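You operate a simulated robot arm through the tools that you are given. There is no shell and no other tool.

You are at the controls of a simulated robot arm. One attempt, no reset.

Task
Fill the bedside glass to its line from the water bottle.
Fine: rest the wooden stopper on the side table, stand the bottle where it was and push the stopper back in. Set down upright: water bottle.

The check looks at the end state, three seconds after you hand in, the way a careful person would. Anything else that was tipped, shoved, dropped, spilled or broken makes it a failure. Lids that push on must go on centred and level and be pressed home; caps that screw on are set level and turned clockwise until they are tight.

Robot
A 6-joint arm with a two-finger parallel gripper, fixed in place. Base frame: the origin is at the foot of the arm, x ahead of it, y to its left, z up. Lengths are in m, angles in degrees, forces in N, time in s.
With the tool pointing down near the work surface it reaches from about 0.32 to 0.7 m from the base axis. Its first joint turns from -166.0 to 166.0 degrees. Payload 4.1 kg.
Tool frame: the origin (TCP) lies between the finger pads and is the grasp point; the fingertips stand 0.023 m ahead of it; z points along the fingers, y is the line along which they close. The gripper opens to 0.094 m. The fingers are 0.038 m wide and 0.01 m thick; the gripper's body (0.054 by 0.096 m) begins 0.039 m behind the TCP.
Orientation is told as [roll, pitch, yaw] about the base's x, y, z axes, in that order, counted from this pose: with the fingers straight down and closing along the base's y, the tool's x points along the base's -x, its y along +y and its z along -z.

Tools
- The arm moves only by the tool apply_moves. Its argument "increments" is a list that holds one entry, the list of rows, each a list of 7 numbers: the finger opening in m, from 0 to 0.094, then the shift along the tool's x, y, z in m, then the turn, a rotation vector about the tool's x, y, z in degrees. In form: [[[claw, x, y, z, ax, ay, az], ...]]. A call has 1 to 20 rows; each row shifts and turns the commanded pose from where the row before left it, along the tool's axes as they then stand. Rows are played at 5 a second. More than 0.05 m and 8.6 degrees between two rows, or a gripper value outside its range, and nothing of the call is played. Where a pose cannot be reached the arm comes as near as it can. A force on the tool above 40 N (or 10 N above the force at the start of the call, whichever is more), or a blocked arm, ends the call early, and 0.2 s more pass. Each finger travels about 0.045 m/s and halts on what it meets, pressing with about 35 N; the grip force reading is that of the motor and also rises with nothing between the fingers. The clock runs only during rows and for 0.2 s after the last one: add rows that do not move to give the fingers time. The reply holds the time, the measured pose of the TCP, the force on the tool along the base axes, the opening and the grip force, in the units named above and with some noise, with the torque about the TCP (base axes, N m) and any sound that the robot's microphone picked up, and new pictures: "show" is both (left out), scene, wrist or none.
- Cameras (640 x 400 px; columns grow to the right, rows downward): "scene" is fixed at [0.4001, 0.6509, 1.4602]; the picture's right is [-0.99, 0.17, 0.00], its down [0.07, 0.40, -0.91] and it looks along [-0.15, -0.90, -0.40] (base axes); focal length 323 px, centre (320, 200). "wrist" rides on the gripper at [0.086, 0.016, -0.074] in the tool frame; the picture's right is [-0.18, 0.98, 0.00], its down [-0.58, -0.11, -0.81] and it looks along [-0.79, -0.15, 0.59] (tool axes); focal length 243 px, centre (320, 200). There is no depth. A picture from a camera that has moved, and an enlarged one, comes with that camera's place and axes in the base frame and with its lens.
- lift_body(by): slides the trunk up (or, below 0, down) by that many m; the arm rides with it, the base frame stays. It gives what a move gives, with no picture.
- close_up(camera, box): a new picture of the part [left, top, right, bottom] of that camera's present view, enlarged. No time passes.
- finish_job(): hands the job in; it is judged then, once.

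Places have to be worked out from the pictures, the camera data and where the tool is seen. Open the gripper and draw the arm clear of the work before you hand the job in, unless the task says otherwise.

The tools are called after "Emit:" as a command line: name --argument value ..., lists and objects as JSON in quotes. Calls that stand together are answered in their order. apply_moves: Moves the arm, as the interface text tells. Its arguments: {"type":"object","properties":{"increments":{"type":"array"},"show":{"type":"string","enum":["both","scene","wrist","none"]}},"required":["increments"]} The other tools are called the same way: lift_body (by) slides the trunk up or down; close_up (camera, box) takes an enlarged picture of a part of a camera's view; finish_job () hands the job in.

At the start:

```text
clock: 0.0
tcp_pos: [0.284, -0.3049, 1.2399]
ee_rot: [-0.1, 0.0, 0.0]
contact_force: [0.1, -0.2, -1.2]
torque: [0.0, -0.01, -0.01]
grip_width: 0.0941
grip_force: 0.0
trunk travel left (down, up): [-0.5, 0.09]
```

scene: 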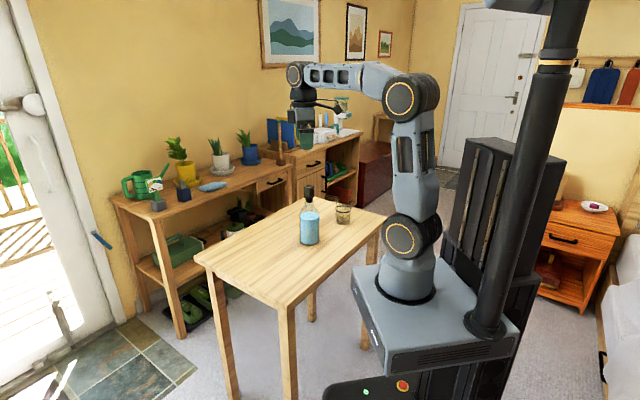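
wrist: 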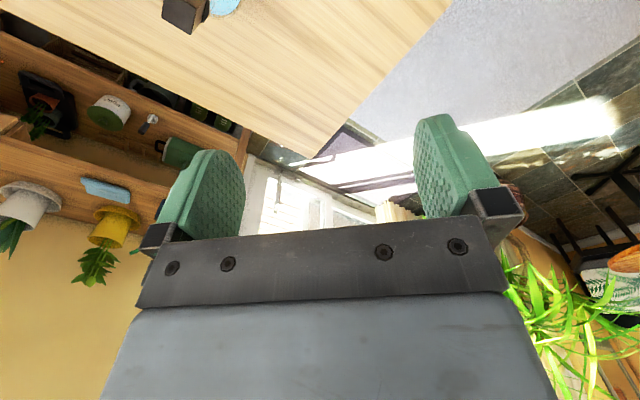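

I start by looking closely at the table with the bottle and the glass, before moving anything.

Emit:
close_up --camera "scene" --box '[270, 170, 382, 260]'

Emit:
close_up --camera "scene" --box '[180, 60, 440, 320]'

Emit:
close_up --camera "wrist" --box '[120, 0, 440, 200]'

```text
4.44 times, centred on (326, 215) of scene
camera zoom: at [0.4001, 0.6509, 1.4602], right [-0.99, 0.17, 0.0], down [0.07, 0.4, -0.91], along [-0.15, -0.9, -0.4], focal length 1434 px, centre (293, 133)
```

zoom: 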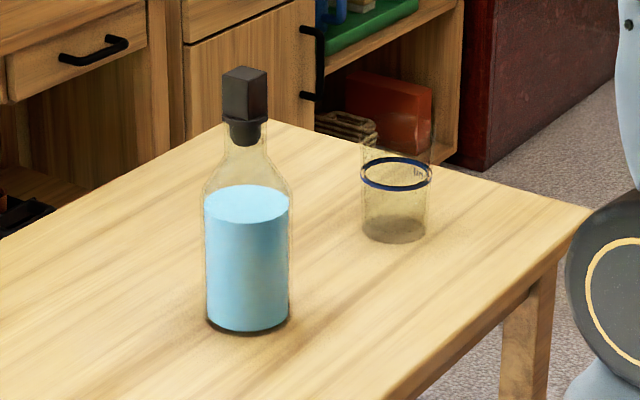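

```text
1.54 times, centred on (310, 190) of scene
camera zoom: at [0.4001, 0.6509, 1.4602], right [-0.99, 0.17, 0.0], down [0.07, 0.4, -0.91], along [-0.15, -0.9, -0.4], focal length 497 px, centre (335, 215)
```

zoom: 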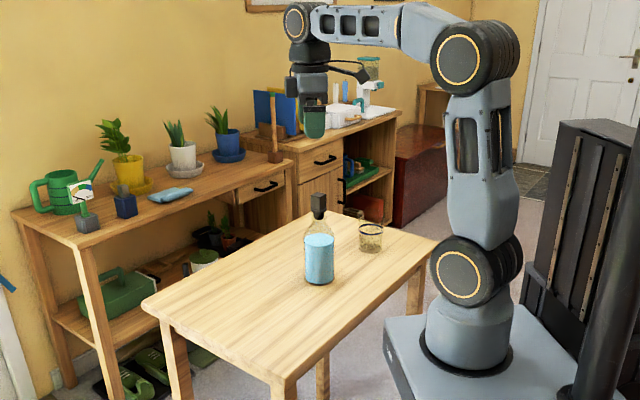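

```text
2.00 times, centred on (280, 100) of wrist
camera zoom: at [0.1984, -0.2885, 1.3128], right [0.18, 0.98, 0.0], down [0.58, -0.11, 0.81], along [0.79, -0.15, -0.59], focal length 485 px, centre (400, 400)
```

zoom: 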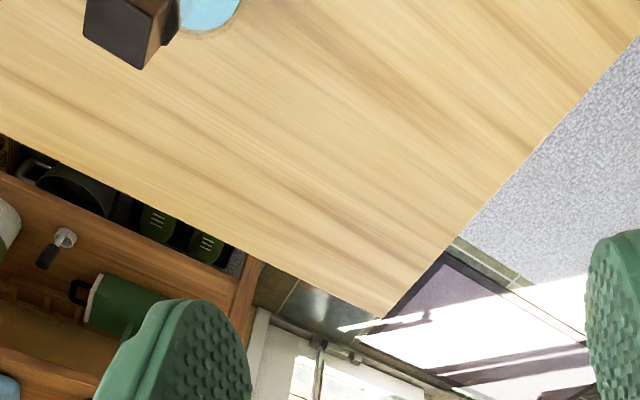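

The bottle stands near (0.26, -0.45) and the glass near (0.09, -0.60), with the table top at about z 0.79. I enlarge the stopper, the glass and the surroundings to get exact sizes.

Emit:
close_up --camera "scene" --box '[292, 178, 324, 198]'

Emit:
close_up --camera "scene" --box '[326, 194, 364, 228]'

Emit:
close_up --camera "scene" --box '[286, 180, 334, 250]'

Emit:
close_up --camera "wrist" --box '[150, 0, 250, 60]'

Emit:
close_up --camera "scene" --box '[500, 160, 640, 320]'

```text
16.00 times, centred on (308, 188) of scene
camera zoom: at [0.4001, 0.6509, 1.4602], right [-0.99, 0.17, 0.0], down [0.07, 0.4, -0.91], along [-0.15, -0.9, -0.4], focal length 5164 px, centre (512, 392)
```

zoom: 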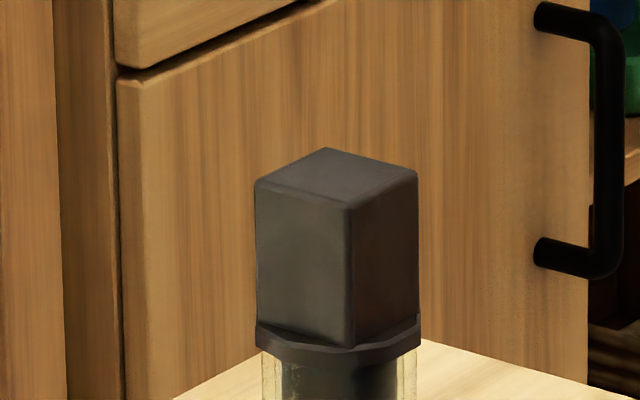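

```text
11.76 times, centred on (345, 211) of scene
camera zoom: at [0.4001, 0.6509, 1.4602], right [-0.99, 0.17, 0.0], down [0.07, 0.4, -0.91], along [-0.15, -0.9, -0.4], focal length 3797 px, centre (26, 71)
```

zoom: 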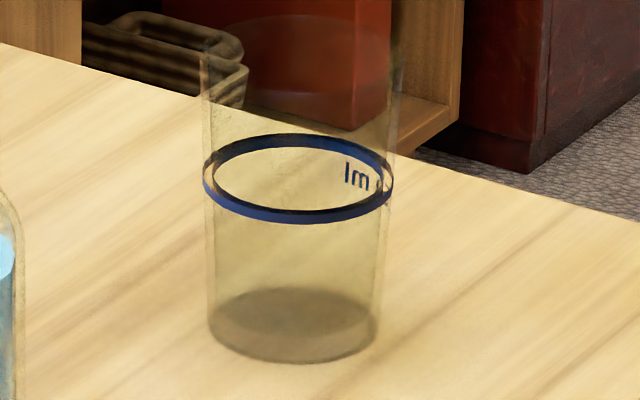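

```text
5.71 times, centred on (310, 215) of scene
camera zoom: at [0.4001, 0.6509, 1.4602], right [-0.99, 0.17, 0.0], down [0.07, 0.4, -0.91], along [-0.15, -0.9, -0.4], focal length 1844 px, centre (377, 114)
```

zoom: 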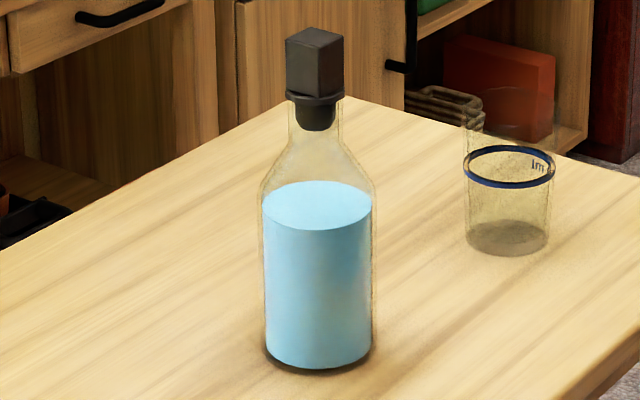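

```text
6.40 times, centred on (200, 30) of wrist
camera zoom: at [0.1984, -0.2885, 1.3128], right [0.18, 0.98, 0.0], down [0.58, -0.11, 0.81], along [0.79, -0.15, -0.59], focal length 1553 px, centre (1088, 1288)
```

zoom: 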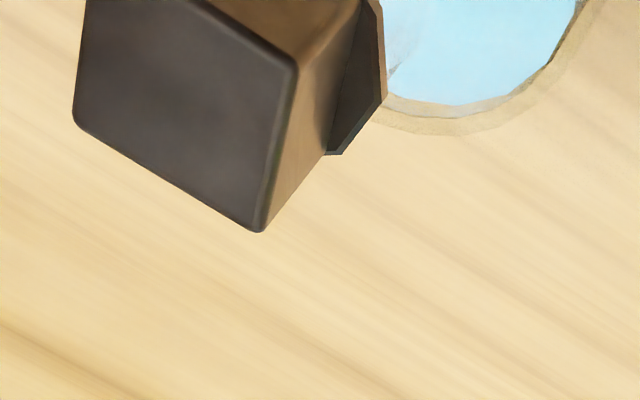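

```text
2.50 times, centred on (570, 240) of scene
camera zoom: at [0.4001, 0.6509, 1.4602], right [-0.99, 0.17, 0.0], down [0.07, 0.4, -0.91], along [-0.15, -0.9, -0.4], focal length 807 px, centre (-305, 100)
```

zoom: 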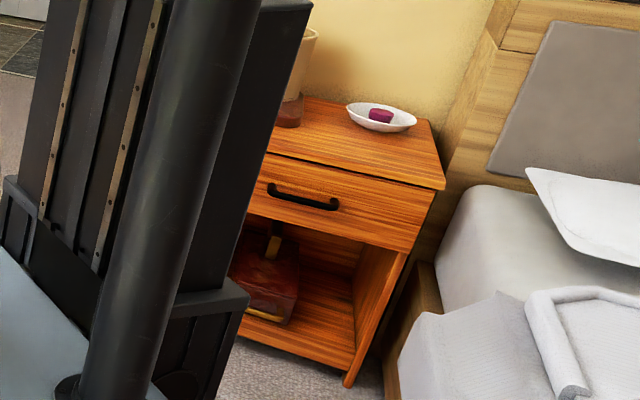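

The block head of the stopper measures about 0.026 m square, turned 45° to my axes, with its top at about (0.255, -0.438, 1.029). I move above it with the fingers down and turn 45°, staying well clear, then check with both cameras.

Emit:
apply_moves --increments '[[[0.094, 0.00574, -0.0266, 0.02, 0, 0, 0], [0.094, 0.00574, -0.0266, 0.02, 0, 0, 0], [0.094, 0.00574, -0.0266, 0.02, 0, 0, 0], [0.094, 0.00574, -0.0266, 0.02, 0, 0, 0], [0.094, 0.00574, -0.0266, 0.02, 0, 0, 0], [0.094, 0, 0, 0, 0, 0, -7.5], [0.094, 0, 0, 0, 0, 0, -7.5], [0.094, 0, 0, 0, 0, 0, -7.5], [0.094, 0, 0, 0, 0, 0, -7.5], [0.094, 0, 0, 0, 0, 0, -7.5], [0.094, 0, 0, 0, 0, 0, -7.5], [0.094, 0, 0, 0, 0, 0, 0]]]' --show "both"

```text
clock: 2.6
tcp_pos: [0.2559, -0.4368, 1.1402]
ee_rot: [-0.1, 0.0, 45.0]
contact_force: [0.9, -0.2, -0.5]
torque: [0.0, 0.01, -0.01]
grip_width: 0.094
grip_force: 0.1
trunk travel left (down, up): [-0.5, 0.09]
camera wrist: at [0.1839, -0.4871, 1.2128], right [-0.57, 0.82, 0.0], down [0.49, 0.33, 0.81], along [0.66, 0.46, -0.59], focal length 243 px, centre (320, 200)
```

scene: 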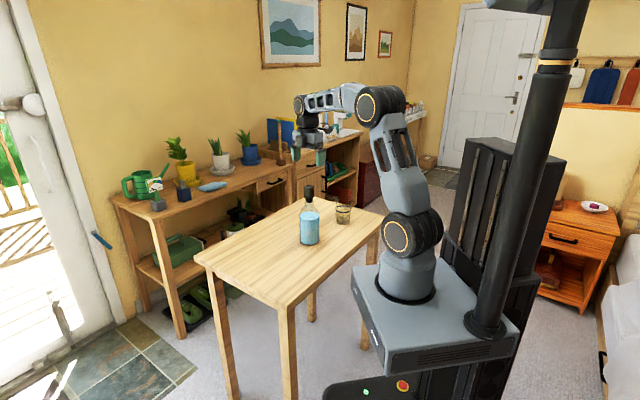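
wrist: 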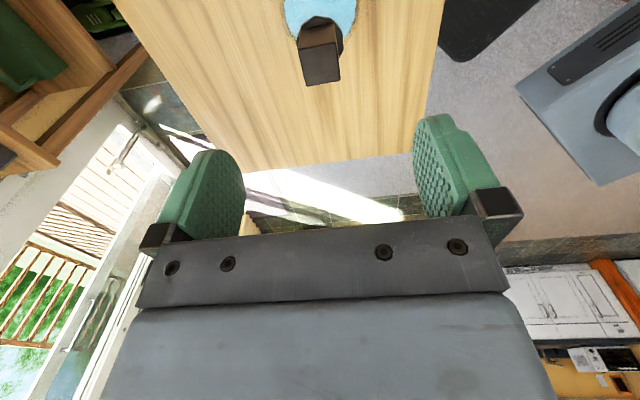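

I am now above the stopper at z 1.14. I enlarge the wrist and scene views of it to refine its centre.

Emit:
close_up --camera "wrist" --box '[270, 0, 370, 100]'

Emit:
close_up --camera "scene" --box '[285, 130, 345, 200]'

```text
4.00 times, centred on (320, 50) of wrist
camera zoom: at [0.1839, -0.4871, 1.2128], right [-0.57, 0.82, 0.0], down [0.49, 0.33, 0.81], along [0.66, 0.46, -0.59], focal length 970 px, centre (320, 800)
```

zoom: 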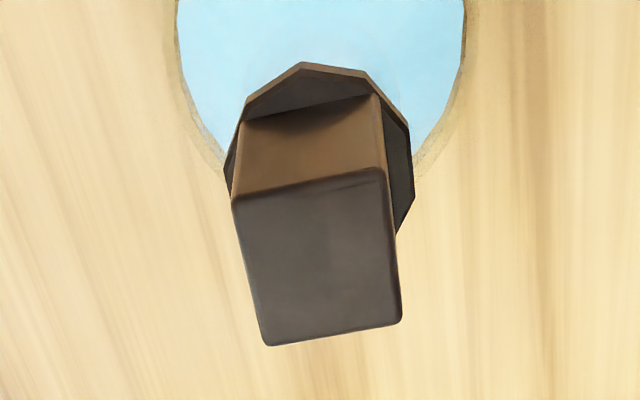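

```text
5.71 times, centred on (315, 165) of scene
camera zoom: at [0.4001, 0.6509, 1.4602], right [-0.99, 0.17, 0.0], down [0.07, 0.4, -0.91], along [-0.15, -0.9, -0.4], focal length 1844 px, centre (349, 400)
```

zoom: 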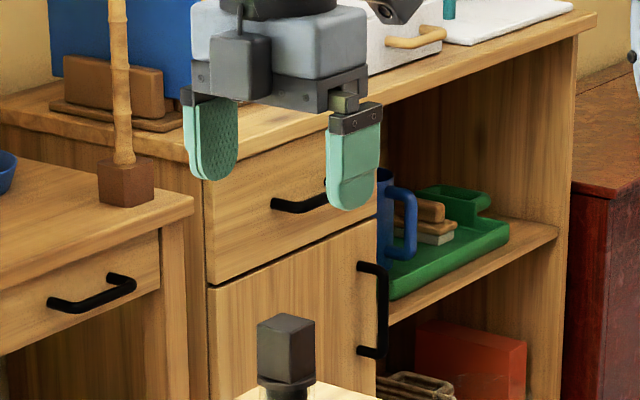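

The TCP lies within about 2 mm of the stopper's axis and the jaws line up with the block's faces. I go down so that the fingertips end just above the stopper's flange, with the jaws still open.

Emit:
apply_moves --increments '[[[0.094, 0.0015, 0.0007, 0.02, 0, 0, 0], [0.094, 0, 0, 0.02, 0, 0, 0], [0.094, 0, 0, 0.02, 0, 0, 0], [0.094, 0, 0, 0.02, 0, 0, 0], [0.094, 0, 0, 0.02, 0, 0, 0], [0.094, 0, 0, 0.018, 0, 0, 0], [0.094, 0, 0, 0, 0, 0, 0]]]' --show "both"

Emit:
close_up --camera "scene" --box '[285, 150, 333, 210]'

Emit:
close_up --camera "wrist" --box '[220, 40, 420, 240]'

```text
clock: 4.2
tcp_pos: [0.2554, -0.4397, 1.0196]
ee_rot: [-0.1, 0.0, 44.9]
contact_force: [0.2, 0.6, -0.1]
torque: [-0.02, -0.01, 0.01]
grip_width: 0.0939
grip_force: 0.0
trunk travel left (down, up): [-0.5, 0.09]
camera wrist: at [0.1833, -0.489, 1.0933], right [-0.56, 0.83, 0.0], down [0.49, 0.33, 0.81], along [0.67, 0.46, -0.59], focal length 243 px, centre (320, 200)
```

scene: 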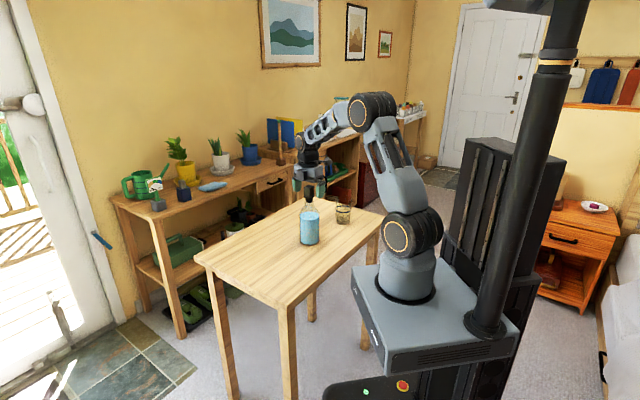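
wrist: 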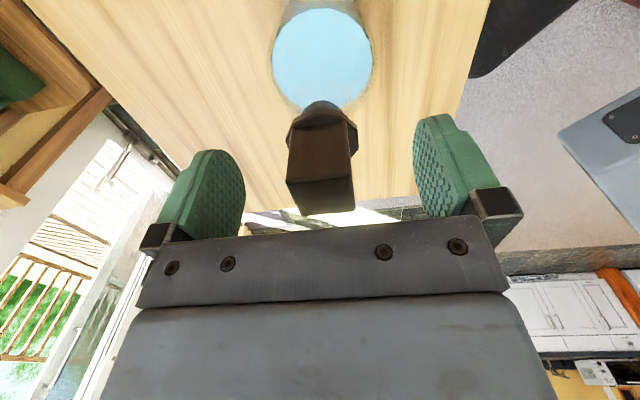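

```text
6.67 times, centred on (309, 180) of scene
camera zoom: at [0.4001, 0.6509, 1.4602], right [-0.99, 0.17, 0.0], down [0.07, 0.4, -0.91], along [-0.15, -0.9, -0.4], focal length 2152 px, centre (393, 333)
```

zoom: 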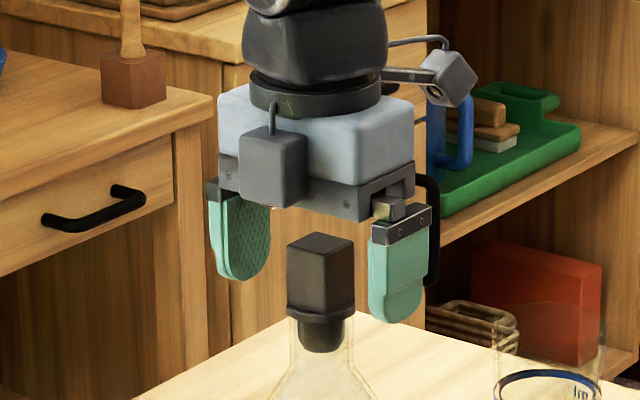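

```text
2.00 times, centred on (320, 140) of wrist
camera zoom: at [0.1833, -0.489, 1.0933], right [-0.56, 0.83, 0.0], down [0.49, 0.33, 0.81], along [0.67, 0.46, -0.59], focal length 485 px, centre (320, 320)
```

zoom: 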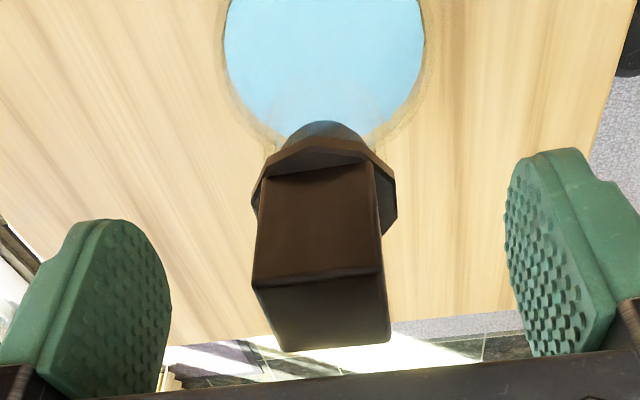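

The fingertips are just above the flange with the block centred between them. I close the jaws on the stopper.

Emit:
apply_moves --increments '[[[0.06, 0, 0, 0, 0, 0, 0], [0.03, 0, 0, 0, 0, 0, 0], [0.0, 0, 0, 0, 0, 0, 0], [0.0, 0, 0, 0, 0, 0, 0], [0.0, 0, 0, 0, 0, 0, 0], [0.0, 0, 0, 0, 0, 0, 0], [0.0, 0, 0, 0, 0, 0, 0]]]' --show "none"

Emit:
close_up --camera "scene" --box '[285, 180, 333, 250]'

```text
clock: 5.8
tcp_pos: [0.2567, -0.4392, 1.0206]
ee_rot: [0.1, 0.1, 45.0]
contact_force: [0.0, -0.3, -0.2]
torque: [0.03, -0.01, 0.01]
grip_width: 0.0272
grip_force: 34.6
trunk travel left (down, up): [-0.5, 0.09]
```

```text
5.71 times, centred on (309, 215) of scene
camera zoom: at [0.4001, 0.6509, 1.4602], right [-0.99, 0.17, 0.0], down [0.07, 0.4, -0.91], along [-0.15, -0.9, -0.4], focal length 1844 px, centre (383, 114)
```

zoom: 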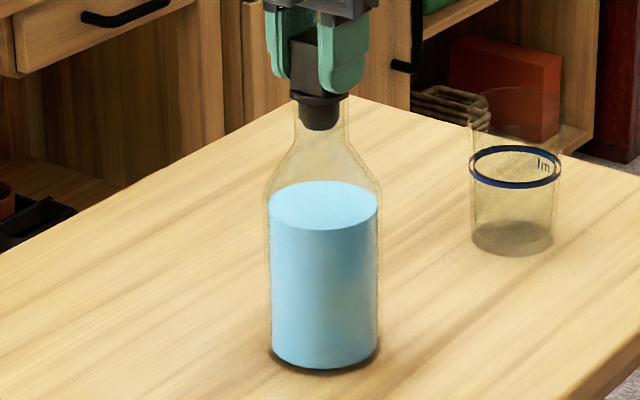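

The stopper is held at 0.027 m and the bottle has not shifted. I pull gently upward a little and watch the force and the bottle.

Emit:
apply_moves --increments '[[[0.0, 0, 0, -0.002, 0, 0, 0], [0.0, 0, 0, -0.002, 0, 0, 0], [0.0, 0, 0, -0.002, 0, 0, 0], [0.0, 0, 0, -0.002, 0, 0, 0], [0.0, 0, 0, 0, 0, 0, 0]]]' --show "none"

Emit:
close_up --camera "scene" --box '[285, 180, 333, 250]'

```text
clock: 7.0
tcp_pos: [0.2551, -0.4381, 1.0297]
ee_rot: [0.0, 0.0, 45.0]
contact_force: [0.5, -0.9, -0.5]
torque: [0.0, -0.01, -0.02]
grip_width: 0.0268
grip_force: 34.8
trunk travel left (down, up): [-0.5, 0.09]
```

```text
5.71 times, centred on (309, 215) of scene
camera zoom: at [0.4001, 0.6509, 1.4602], right [-0.99, 0.17, 0.0], down [0.07, 0.4, -0.91], along [-0.15, -0.9, -0.4], focal length 1844 px, centre (383, 114)
```

zoom: 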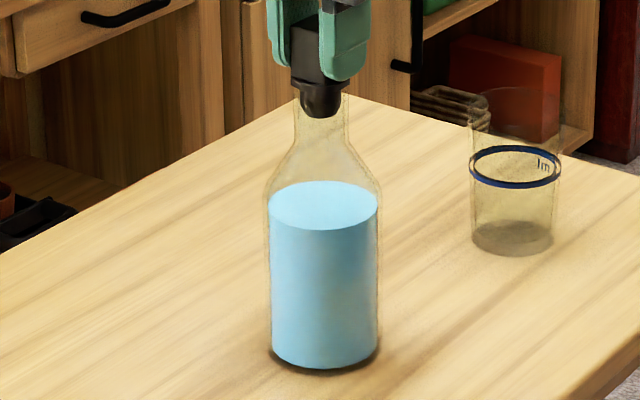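

The stopper slides out with little force while the bottle stays on the table. I keep pulling straight up until the plug is well clear of the mouth.

Emit:
apply_moves --increments '[[[0.0, 0, 0, -0.005, 0, 0, 0], [0.0, 0, 0, -0.005, 0, 0, 0], [0.0, 0, 0, -0.005, 0, 0, 0], [0.0, 0, 0, -0.01, 0, 0, 0], [0.0, 0, 0, -0.015, 0, 0, 0], [0.0, 0, 0, -0.02, 0, 0, 0], [0.0, 0, 0, -0.02, 0, 0, 0], [0.0, 0, 0, 0, 0, 0, 0]]]' --show "both"

Emit:
close_up --camera "scene" --box '[280, 140, 340, 250]'

Emit:
close_up --camera "scene" --box '[292, 150, 324, 180]'

```text
clock: 8.8
tcp_pos: [0.2547, -0.4382, 1.1097]
ee_rot: [-0.1, 0.0, 44.9]
contact_force: [-0.4, 0.2, -0.3]
torque: [0.01, 0.0, -0.02]
grip_width: 0.0271
grip_force: 35.1
trunk travel left (down, up): [-0.5, 0.09]
camera wrist: at [0.1818, -0.4877, 1.1833], right [-0.56, 0.83, 0.0], down [0.49, 0.33, 0.81], along [0.67, 0.46, -0.59], focal length 243 px, centre (320, 200)
```

scene: 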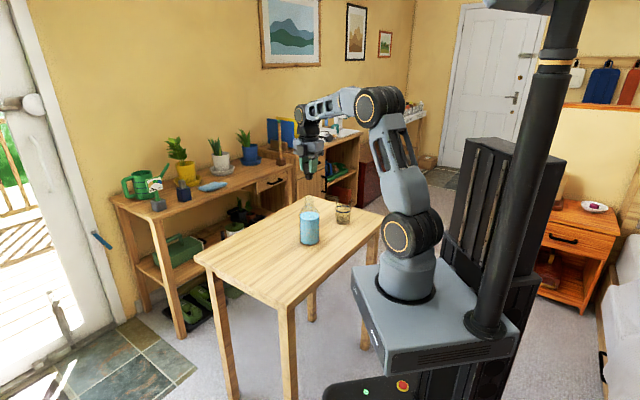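
wrist: 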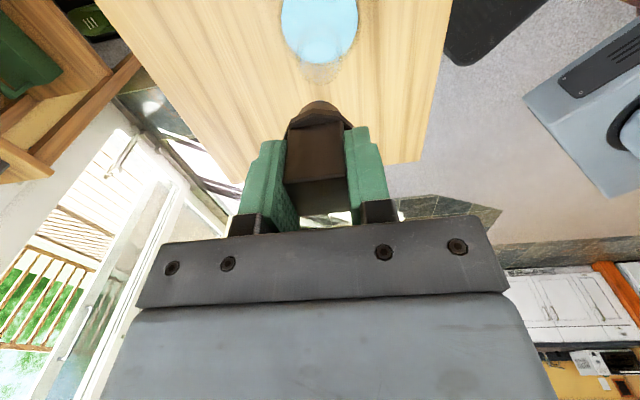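

```text
3.64 times, centred on (310, 195) of scene
camera zoom: at [0.4001, 0.6509, 1.4602], right [-0.99, 0.17, 0.0], down [0.07, 0.4, -0.91], along [-0.15, -0.9, -0.4], focal length 1174 px, centre (356, 218)
```

zoom: 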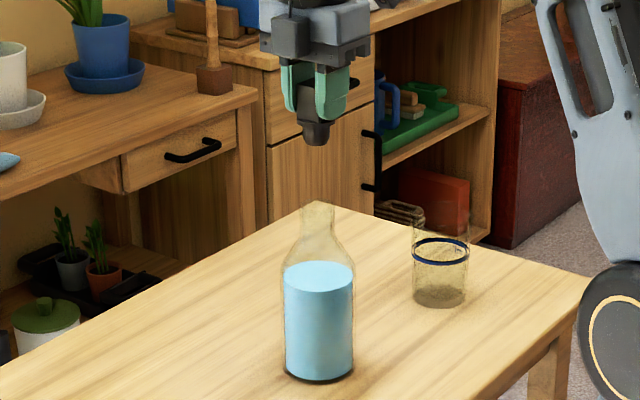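

```text
13.33 times, centred on (308, 165) of scene
camera zoom: at [0.4001, 0.6509, 1.4602], right [-0.99, 0.17, 0.0], down [0.07, 0.4, -0.91], along [-0.15, -0.9, -0.4], focal length 4304 px, centre (480, 667)
```

zoom: 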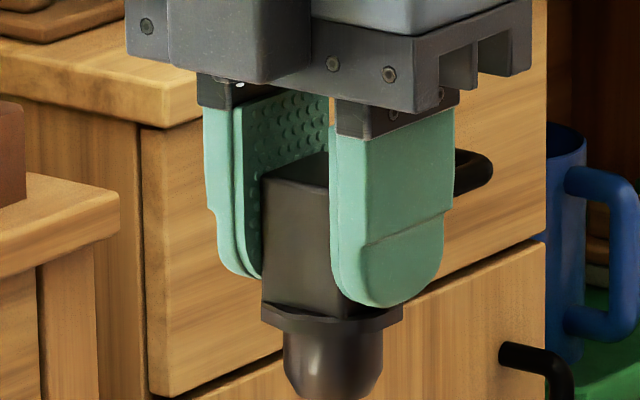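

The stopper is out, level in the jaws, and the bottle stayed put. I take a tight look at the plug's lower end to measure how far it hangs below the TCP.

Emit:
close_up --camera "scene" --box '[296, 160, 322, 182]'

Emit:
close_up --camera "scene" --box '[290, 192, 334, 248]'

Emit:
close_up --camera "scene" --box '[326, 190, 366, 230]'

```text
16.00 times, centred on (309, 171) of scene
camera zoom: at [0.4001, 0.6509, 1.4602], right [-0.99, 0.17, 0.0], down [0.07, 0.4, -0.91], along [-0.15, -0.9, -0.4], focal length 5164 px, centre (496, 664)
```

zoom: 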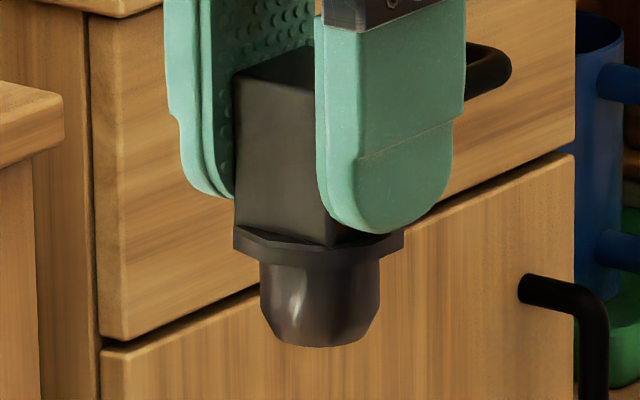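

```text
7.14 times, centred on (312, 220) of scene
camera zoom: at [0.4001, 0.6509, 1.4602], right [-0.99, 0.17, 0.0], down [0.07, 0.4, -0.91], along [-0.15, -0.9, -0.4], focal length 2305 px, centre (377, 57)
```

zoom: 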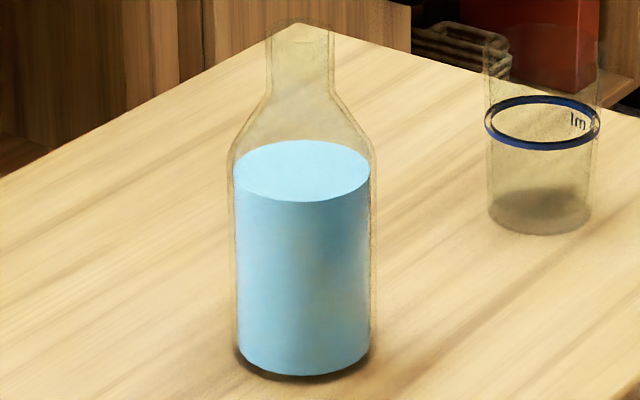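

```text
10.00 times, centred on (346, 210) of scene
camera zoom: at [0.4001, 0.6509, 1.4602], right [-0.99, 0.17, 0.0], down [0.07, 0.4, -0.91], along [-0.15, -0.9, -0.4], focal length 3228 px, centre (60, 100)
```

zoom: 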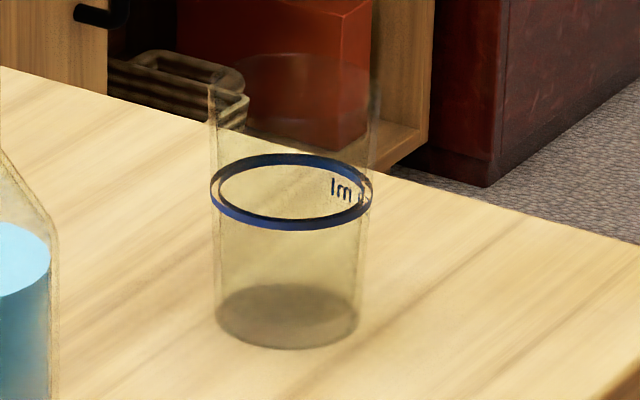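

The plug's end hangs about 0.0525 m below the TCP, and I estimate the table top at z 0.80. I carry the stopper sideways away from the glass to about (0.40, -0.30) and lower it to a little above the table.

Emit:
apply_moves --increments '[[[0.0, -0.025, -0.00125, 0, 0, 0, 0], [0.0, -0.025, -0.00125, 0, 0, 0, 0], [0.0, -0.025, -0.00125, 0, 0, 0, 0], [0.0, -0.025, -0.00125, 0, 0, 0, 0], [0.0, -0.025, -0.00125, 0, 0, 0, 0], [0.0, -0.025, -0.00125, 0, 0, 0, 0], [0.0, -0.025, -0.00125, 0, 0, 0, 0], [0.0, -0.025, -0.00125, 0, 0, 0, 0], [0.0, 0, 0, 0.025, 0, 0, 0], [0.0, 0, 0, 0.025, 0, 0, 0], [0.0, 0, 0, 0.025, 0, 0, 0], [0.0, 0, 0, 0.025, 0, 0, 0], [0.0, 0, 0, 0.025, 0, 0, 0], [0.0, 0, 0, 0.025, 0, 0, 0], [0.0, 0, 0, 0.025, 0, 0, 0], [0.0, 0, 0, 0.025, 0, 0, 0], [0.0, 0, 0, 0.02, 0, 0, 0], [0.0, 0, 0, 0.01, 0, 0, 0], [0.0, 0, 0, 0, 0, 0, 0]]]' --show "both"

Emit:
close_up --camera "scene" --box '[235, 180, 345, 270]'

```text
clock: 12.8
tcp_pos: [0.4022, -0.3038, 0.8788]
ee_rot: [0.0, 0.0, 45.0]
contact_force: [-0.2, 0.2, -1.0]
torque: [-0.02, 0.01, -0.01]
grip_width: 0.0266
grip_force: 34.6
trunk travel left (down, up): [-0.5, 0.09]
camera wrist: at [0.3295, -0.355, 0.9518], right [-0.56, 0.83, 0.0], down [0.49, 0.33, 0.81], along [0.67, 0.46, -0.59], focal length 243 px, centre (320, 200)
```

scene: 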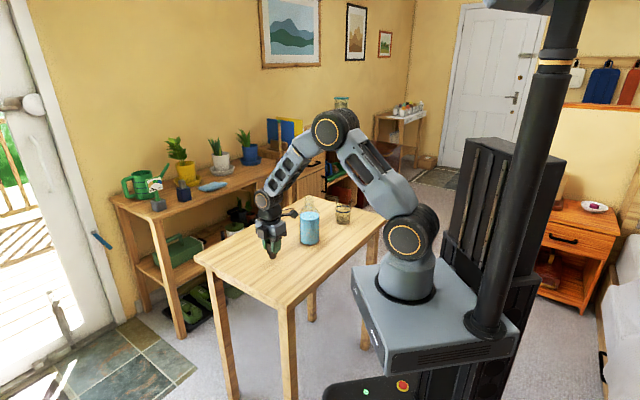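
wrist: 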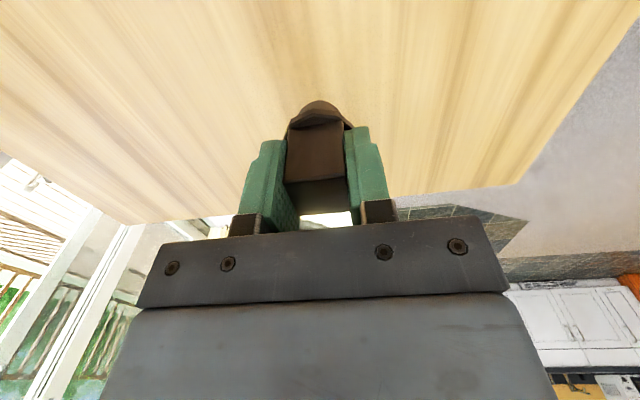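

```text
4.44 times, centred on (290, 225) of scene
camera zoom: at [0.4001, 0.6509, 1.4602], right [-0.99, 0.17, 0.0], down [0.07, 0.4, -0.91], along [-0.15, -0.9, -0.4], focal length 1434 px, centre (453, 89)
```

zoom: 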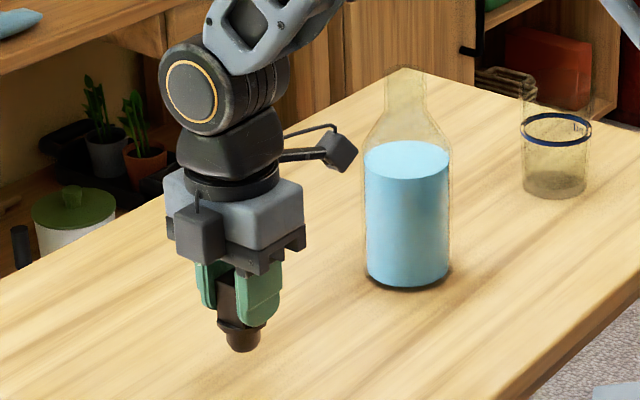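

The stopper hangs about 2 cm over the clear table. I lower it most of the way, then in fine steps while watching for contact force.

Emit:
apply_moves --increments '[[[0.0, 0, 0, 0.006, 0, 0, 0], [0.0, 0, 0, 0.006, 0, 0, 0], [0.0, 0, 0, 0.004, 0, 0, 0], [0.0, 0, 0, 0.002, 0, 0, 0], [0.0, 0, 0, 0.0, 0, 0, 0], [0.0, 0, 0, 0.0, 0, 0, 0]]]' --show "none"

Emit:
close_up --camera "scene" --box '[250, 230, 300, 270]'

```text
clock: 14.2
tcp_pos: [0.4023, -0.3055, 0.8602]
ee_rot: [-0.1, 0.1, 45.0]
contact_force: [0.0, 0.0, 0.0]
torque: [0.01, 0.02, -0.01]
grip_width: 0.0266
grip_force: 35.0
trunk travel left (down, up): [-0.5, 0.09]
```

```text
10.00 times, centred on (275, 250) of scene
camera zoom: at [0.4001, 0.6509, 1.4602], right [-0.99, 0.17, 0.0], down [0.07, 0.4, -0.91], along [-0.15, -0.9, -0.4], focal length 3228 px, centre (770, -300)
```

zoom: 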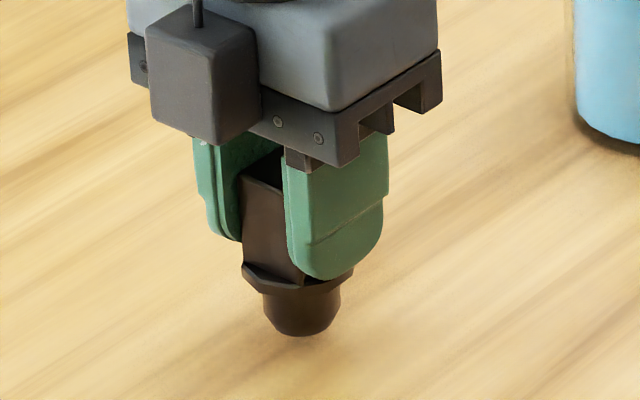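

The plug is only a few millimetres above the wood and no force is felt yet. I continue down in 1 mm steps.

Emit:
apply_moves --increments '[[[0.0, 0, 0, 0.001, 0, 0, 0], [0.0, 0, 0, 0.001, 0, 0, 0], [0.0, 0, 0, 0.001, 0, 0, 0], [0.0, 0, 0, 0, 0, 0, 0]]]' --show "none"

```text
clock: 15.2
tcp_pos: [0.4038, -0.3041, 0.8582]
ee_rot: [0.0, 0.0, 45.0]
contact_force: [0.6, 0.7, -0.4]
torque: [0.03, -0.01, -0.02]
grip_width: 0.0269
grip_force: 35.1
trunk travel left (down, up): [-0.5, 0.09]
```

Still no contact at TCP z 0.858; I go on down by another 2 mm.

Emit:
apply_moves --increments '[[[0.0, 0, 0, 0.001, 0, 0, 0], [0.0, 0, 0, 0.001, 0, 0, 0], [0.0, 0, 0, 0, 0, 0, 0]]]' --show "none"

Emit:
close_up --camera "scene" --box '[260, 244, 290, 264]'

```text
clock: 16.0
tcp_pos: [0.4039, -0.3036, 0.8558]
ee_rot: [0.0, 0.1, 45.0]
contact_force: [-0.3, 0.5, -0.7]
torque: [0.0, -0.01, 0.01]
grip_width: 0.0267
grip_force: 35.1
trunk travel left (down, up): [-0.5, 0.09]
```

```text
16.00 times, centred on (275, 254) of scene
camera zoom: at [0.4001, 0.6509, 1.4602], right [-0.99, 0.17, 0.0], down [0.07, 0.4, -0.91], along [-0.15, -0.9, -0.4], focal length 5164 px, centre (1040, -664)
```

zoom: 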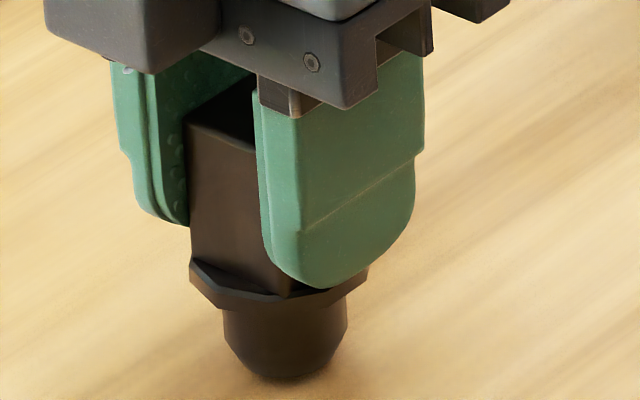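

A contact shadow is now appearing round the plug's foot, so it is very near the wood. I go another 2 mm in 1 mm steps.

Emit:
apply_moves --increments '[[[0.0, 0, 0, 0.001, 0, 0, 0], [0.0, 0, 0, 0, 0, 0, 0]]]' --show "none"

Emit:
apply_moves --increments '[[[0.0, 0, 0, 0.001, 0, 0, 0], [0.0, 0, 0, 0, 0, 0, 0]]]' --show "none"

```text
clock: 16.6
tcp_pos: [0.4021, -0.3028, 0.8552]
ee_rot: [0.1, 0.0, 45.0]
contact_force: [-0.5, -0.4, -0.8]
torque: [-0.03, -0.02, 0.01]
grip_width: 0.0267
grip_force: 35.0
trunk travel left (down, up): [-0.5, 0.09]
```

```text
clock: 17.2
tcp_pos: [0.4027, -0.3026, 0.8543]
ee_rot: [0.0, -0.1, 45.1]
contact_force: [-0.1, -0.5, 0.3]
torque: [0.01, 0.01, 0.0]
grip_width: 0.0268
grip_force: 35.2
trunk travel left (down, up): [-0.5, 0.09]
```

No force yet at TCP z 0.854; I keep stepping down 1 mm per call.

Emit:
apply_moves --increments '[[[0.0, 0, 0, 0.001, 0, 0, 0], [0.0, 0, 0, 0, 0, 0, 0]]]' --show "none"

Emit:
apply_moves --increments '[[[0.0, 0, 0, 0.001, 0, 0, 0], [0.0, 0, 0, 0, 0, 0, 0]]]' --show "none"

Emit:
close_up --camera "scene" --box '[260, 244, 290, 264]'

```text
clock: 17.8
tcp_pos: [0.4019, -0.3038, 0.853]
ee_rot: [0.0, 0.0, 44.9]
contact_force: [0.8, -0.3, -0.3]
torque: [0.0, 0.0, 0.01]
grip_width: 0.0266
grip_force: 34.9
trunk travel left (down, up): [-0.5, 0.09]
```

```text
clock: 18.4
tcp_pos: [0.403, -0.304, 0.8518]
ee_rot: [0.0, 0.0, 45.0]
contact_force: [-1.3, 1.2, 3.5]
torque: [-0.01, 0.04, -0.04]
grip_width: 0.0268
grip_force: 35.0
trunk travel left (down, up): [-0.5, 0.09]
```

```text
16.00 times, centred on (275, 254) of scene
camera zoom: at [0.4001, 0.6509, 1.4602], right [-0.99, 0.17, 0.0], down [0.07, 0.4, -0.91], along [-0.15, -0.9, -0.4], focal length 5164 px, centre (1040, -664)
```

zoom: 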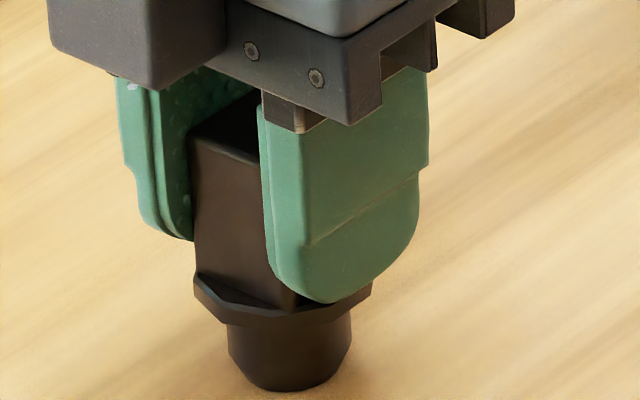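

Contact: +3.5 N upward at TCP z 0.852, so the plug stands on the table (top about 0.800). I open the jaws gently and check it stays upright.

Emit:
apply_moves --increments '[[[0.03, 0, 0, 0, 0, 0, 0], [0.036, 0, 0, 0, 0, 0, 0], [0.05, 0, 0, 0, 0, 0, 0], [0.07, 0, 0, 0, 0, 0, 0], [0.07, 0, 0, 0, 0, 0, 0], [0.07, 0, 0, 0, 0, 0, 0]]]' --show "none"

Emit:
close_up --camera "scene" --box '[255, 234, 300, 264]'

```text
clock: 19.8
tcp_pos: [0.4029, -0.3028, 0.8511]
ee_rot: [0.0, 0.0, 45.0]
contact_force: [0.0, -0.2, 0.6]
torque: [0.0, 0.02, 0.01]
grip_width: 0.0699
grip_force: 0.1
trunk travel left (down, up): [-0.5, 0.09]
```

```text
13.33 times, centred on (278, 249) of scene
camera zoom: at [0.4001, 0.6509, 1.4602], right [-0.99, 0.17, 0.0], down [0.07, 0.4, -0.91], along [-0.15, -0.9, -0.4], focal length 4304 px, centre (887, -453)
```

zoom: 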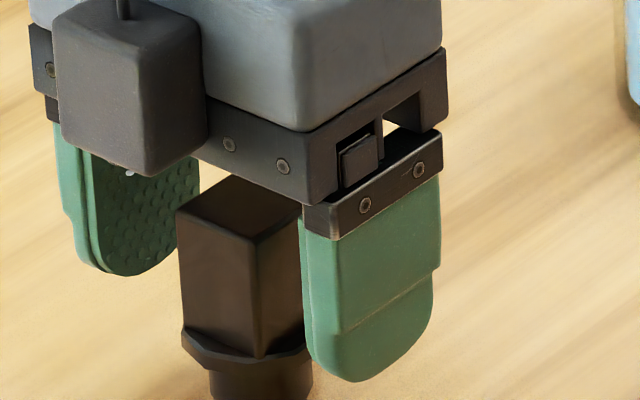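

The stopper stands upright on its own. I rise straight up, then shift to the arm's central plane over the table (about (0.318, -0.318, 1.10)) to turn the gripper there.

Emit:
apply_moves --increments '[[[0.07, 0, 0, -0.015, 0, 0, 0], [0.07, 0, 0, -0.02, 0, 0, 0], [0.07, 0, 0, -0.025, 0, 0, 0], [0.07, 0, 0, -0.025, 0, 0, 0], [0.07, 0, 0, -0.03, 0, 0, 0], [0.07, 0, 0, -0.03, 0, 0, 0], [0.07, 0, 0, -0.03, 0, 0, 0], [0.07, 0, 0, -0.03, 0, 0, 0], [0.07, 0, 0, -0.03, 0, 0, 0], [0.07, 0, 0, -0.03, 0, 0, 0], [0.07, 0.014, 0.01, 0, 0, 0, 0], [0.07, 0.014, 0.01, 0, 0, 0, 0], [0.07, 0.014, 0.01, 0, 0, 0, 0], [0.07, 0.014, 0.01, 0, 0, 0, 0], [0.07, 0.014, 0.01, 0, 0, 0, 0], [0.07, 0, 0, 0, 0, 0, 0]]]' --show "both"

Emit:
close_up --camera "scene" --box '[235, 180, 375, 280]'

```text
clock: 23.2
tcp_pos: [0.3179, -0.3179, 1.1185]
ee_rot: [0.0, 0.0, 45.0]
contact_force: [0.4, -0.1, 0.2]
torque: [0.01, 0.05, 0.01]
grip_width: 0.0699
grip_force: 0.0
trunk travel left (down, up): [-0.5, 0.09]
camera wrist: at [0.2447, -0.3677, 1.1912], right [-0.57, 0.82, 0.0], down [0.49, 0.33, 0.81], along [0.67, 0.46, -0.59], focal length 243 px, centre (320, 200)
```

scene: 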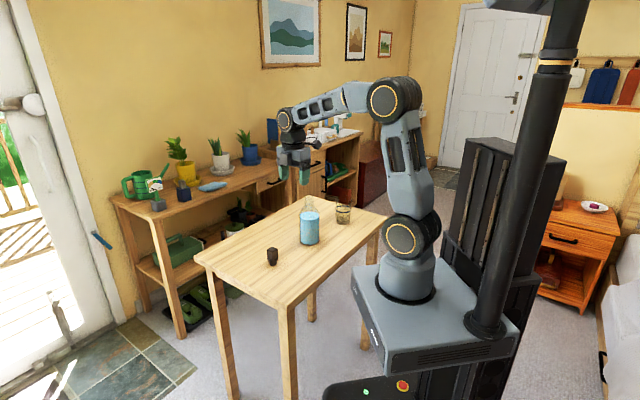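
wrist: 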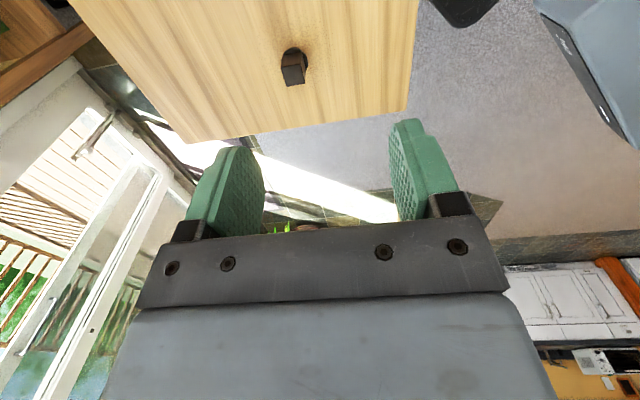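

```text
4.00 times, centred on (305, 230) of scene
camera zoom: at [0.4001, 0.6509, 1.4602], right [-0.99, 0.17, 0.0], down [0.07, 0.4, -0.91], along [-0.15, -0.9, -0.4], focal length 1291 px, centre (380, 80)
```

zoom: 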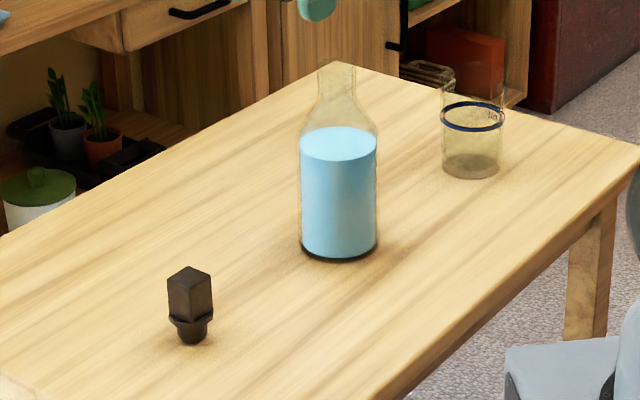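

The stopper stands safely on the table. I now turn the gripper a further 90° about its own axis so that its x points outward, in free air.

Emit:
apply_moves --increments '[[[0.094, 0, 0, 0, 0, 0, -7.5], [0.094, 0, 0, 0, 0, 0, -7.5], [0.094, 0, 0, 0, 0, 0, -7.5], [0.094, 0, 0, 0, 0, 0, -7.5], [0.094, 0, 0, 0, 0, 0, -7.5], [0.094, 0, 0, 0, 0, 0, -7.5], [0.094, 0, 0, 0, 0, 0, -7.5], [0.094, 0, 0, 0, 0, 0, -7.5], [0.094, 0, 0, 0, 0, 0, -7.5], [0.094, 0, 0, 0, 0, 0, -7.5], [0.094, 0, 0, 0, 0, 0, -7.5], [0.094, 0, 0, 0, 0, 0, -7.5], [0.094, 0, 0, 0, 0, 0, 0]]]' --show "both"

```text
clock: 26.0
tcp_pos: [0.373, -0.2583, 1.1148]
ee_rot: [1.1, 0.2, 133.7]
contact_force: [-0.1, 0.8, 0.7]
torque: [-0.03, -0.01, 0.05]
grip_width: 0.0941
grip_force: 0.0
out of reach, approached as far as the arm can: row 11, 12
trunk travel left (down, up): [-0.5, 0.09]
camera wrist: at [0.422, -0.3311, 1.1881], right [-0.84, -0.55, 0.02], down [-0.31, 0.51, 0.8], along [-0.45, 0.67, -0.6], focal length 243 px, centre (320, 200)
```

scene: 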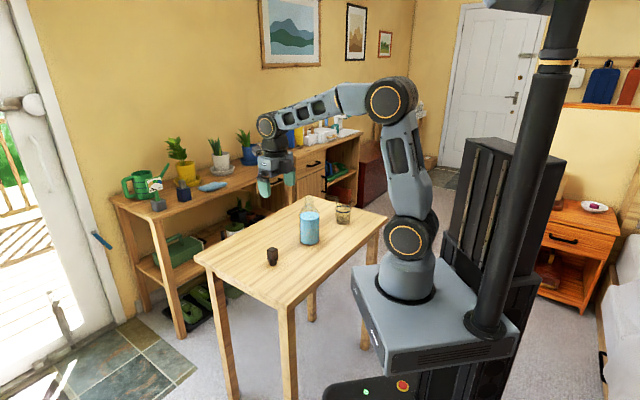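
wrist: 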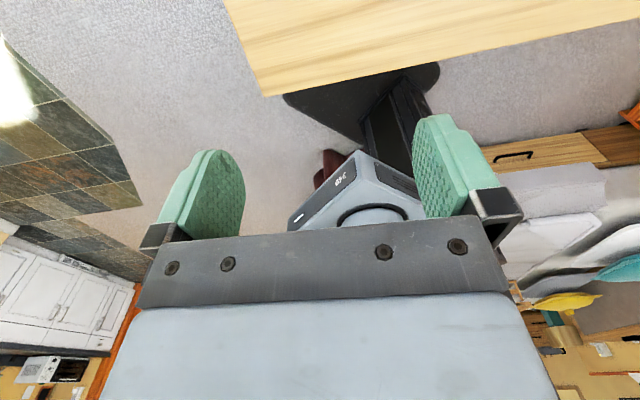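

The last 15° were out of reach: the wrist joint seems limited when the camera would end up on top. I will instead grasp the bottle with the camera side facing down/back and the tool pitched. First I turn back the other way, about the tool axis.

Emit:
apply_moves --increments '[[[0.094, 0, 0, 0, 0, 0, 8], [0.094, 0, 0, 0, 0, 0, 8], [0.094, 0, 0, 0, 0, 0, 8], [0.094, 0, 0, 0, 0, 0, 8], [0.094, 0, 0, 0, 0, 0, 8], [0.094, 0, 0, 0, 0, 0, 8], [0.094, 0, 0, 0, 0, 0, 8], [0.094, 0, 0, 0, 0, 0, 8], [0.094, 0, 0, 0, 0, 0, 8], [0.094, 0, 0, 0, 0, 0, 8], [0.094, 0, 0, 0, 0, 0, 8], [0.094, 0, 0, 0, 0, 0, 8], [0.094, 0, 0, 0, 0, 0, 8], [0.094, 0, 0, 0, 0, 0, 8], [0.094, 0, 0, 0, 0, 0, 8], [0.094, 0, 0, 0, 0, 0, 0]]]' --show "none"

```text
clock: 29.4
tcp_pos: [0.3737, -0.2589, 1.1135]
ee_rot: [0.0, 0.0, 14.9]
contact_force: [-0.7, 0.6, 0.8]
torque: [-0.02, 0.0, 0.02]
grip_width: 0.0941
grip_force: 0.0
trunk travel left (down, up): [-0.5, 0.09]
```

The turn back works and the pose is unhindered. I now turn the tool to face azimuth -60° (toward the bottle) and move over the bottle at z 1.11, well above its mouth.

Emit:
apply_moves --increments '[[[0.094, 0, 0, 0, 0, 0, 7.5], [0.094, 0, 0, 0, 0, 0, 7.5], [0.094, 0, 0, 0, 0, 0, 7.5], [0.094, 0, 0, 0, 0, 0, 7.5], [0.094, 0, 0, 0, 0, 0, 7.5], [0.094, 0, 0, 0, 0, 0, 7.5], [0.094, 0, 0, 0, 0, 0, 7.5], [0.094, 0, 0, 0, 0, 0, 7.5], [0.094, 0, 0, 0, 0, 0, 7.5], [0.094, 0, 0, 0, 0, 0, 7.5], [0.094, -0.0103, -0.02405, 0, 0, 0, 0], [0.094, -0.0103, -0.02405, 0, 0, 0, 0], [0.094, -0.0103, -0.02405, 0, 0, 0, 0], [0.094, -0.0103, -0.02405, 0, 0, 0, 0], [0.094, -0.0103, -0.02405, 0, 0, 0, 0], [0.094, -0.0103, -0.02405, 0, 0, 0, 0], [0.094, -0.0103, -0.02405, 0, 0, 0, 0], [0.094, -0.0103, -0.02405, 0, 0, 0, 0], [0.094, 0, 0, 0, 0, 0, 0]]]' --show "scene"

```text
clock: 33.4
tcp_pos: [0.2468, -0.4269, 1.1142]
ee_rot: [0.1, 0.0, -60.0]
contact_force: [0.7, -0.1, 0.6]
torque: [0.02, 0.02, -0.01]
grip_width: 0.0943
grip_force: 0.0
trunk travel left (down, up): [-0.5, 0.09]
```

scene: 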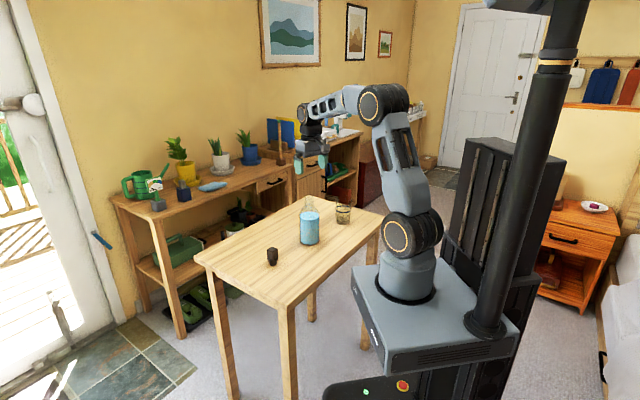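

At (0.247, -0.427, 1.114) with yaw -60°. Now I pitch the tool up by 70° (to 20° below horizontal) in the free air above the bottle and see whether the arm can reach it.

Emit:
apply_moves --increments '[[[0.094, 0, 0, 0, 0, -7, 0], [0.094, 0, 0, 0, 0, -7, 0], [0.094, 0, 0, 0, 0, -7, 0], [0.094, 0, 0, 0, 0, -7, 0], [0.094, 0, 0, 0, 0, -7, 0], [0.094, 0, 0, 0, 0, -7, 0], [0.094, 0, 0, 0, 0, -7, 0], [0.094, 0, 0, 0, 0, -7, 0], [0.094, 0, 0, 0, 0, -7, 0], [0.094, 0, 0, 0, 0, -7, 0], [0.094, 0, 0, 0, 0, 0, 0]]]' --show "both"

```text
clock: 35.8
tcp_pos: [0.2549, -0.4219, 1.1119]
ee_rot: [3.5, -59.7, -60.6]
contact_force: [1.0, -1.2, 0.7]
torque: [0.01, 0.04, 0.0]
grip_width: 0.0941
grip_force: 0.0
out of reach, approached as far as the arm can: row 8, 9, 10
trunk travel left (down, up): [-0.5, 0.09]
camera wrist: at [0.2126, -0.3218, 1.0746], right [0.88, 0.44, 0.19], down [-0.33, 0.27, 0.91], along [0.35, -0.85, 0.38], focal length 243 px, centre (320, 200)
```

scene: 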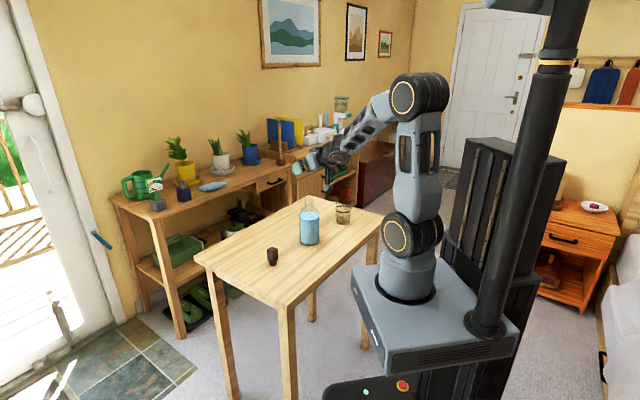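
wrist: 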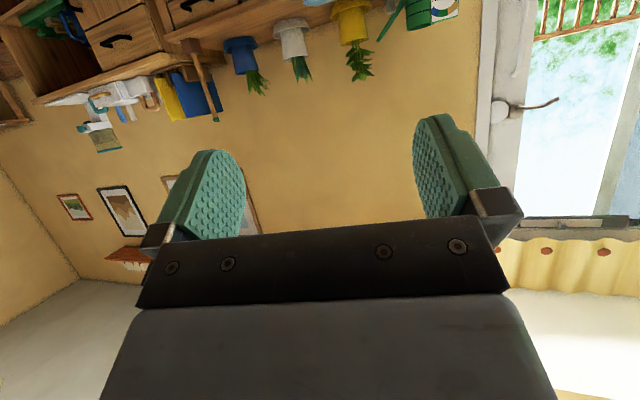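

The arm stopped short at about 30° below horizontal, so this trunk height is unfavourable for a near-level tool. I look at the arm's posture more closely before choosing a new trunk height.

Emit:
close_up --camera "scene" --box '[280, 60, 460, 200]'

Emit:
close_up --camera "scene" --box '[330, 200, 560, 400]'

```text
2.86 times, centred on (370, 130) of scene
camera zoom: at [0.4001, 0.6509, 1.4602], right [-0.99, 0.17, 0.0], down [0.07, 0.4, -0.91], along [-0.15, -0.9, -0.4], focal length 922 px, centre (177, 400)
```

zoom: 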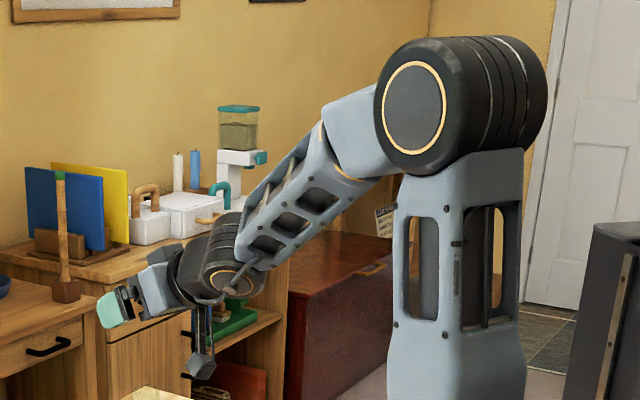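

```text
2.00 times, centred on (445, 300) of scene
camera zoom: at [0.4001, 0.6509, 1.4602], right [-0.99, 0.17, 0.0], down [0.07, 0.4, -0.91], along [-0.15, -0.9, -0.4], focal length 646 px, centre (70, 0)
```

zoom: 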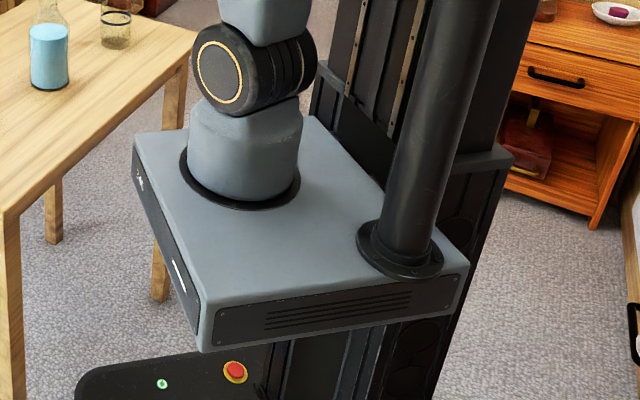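

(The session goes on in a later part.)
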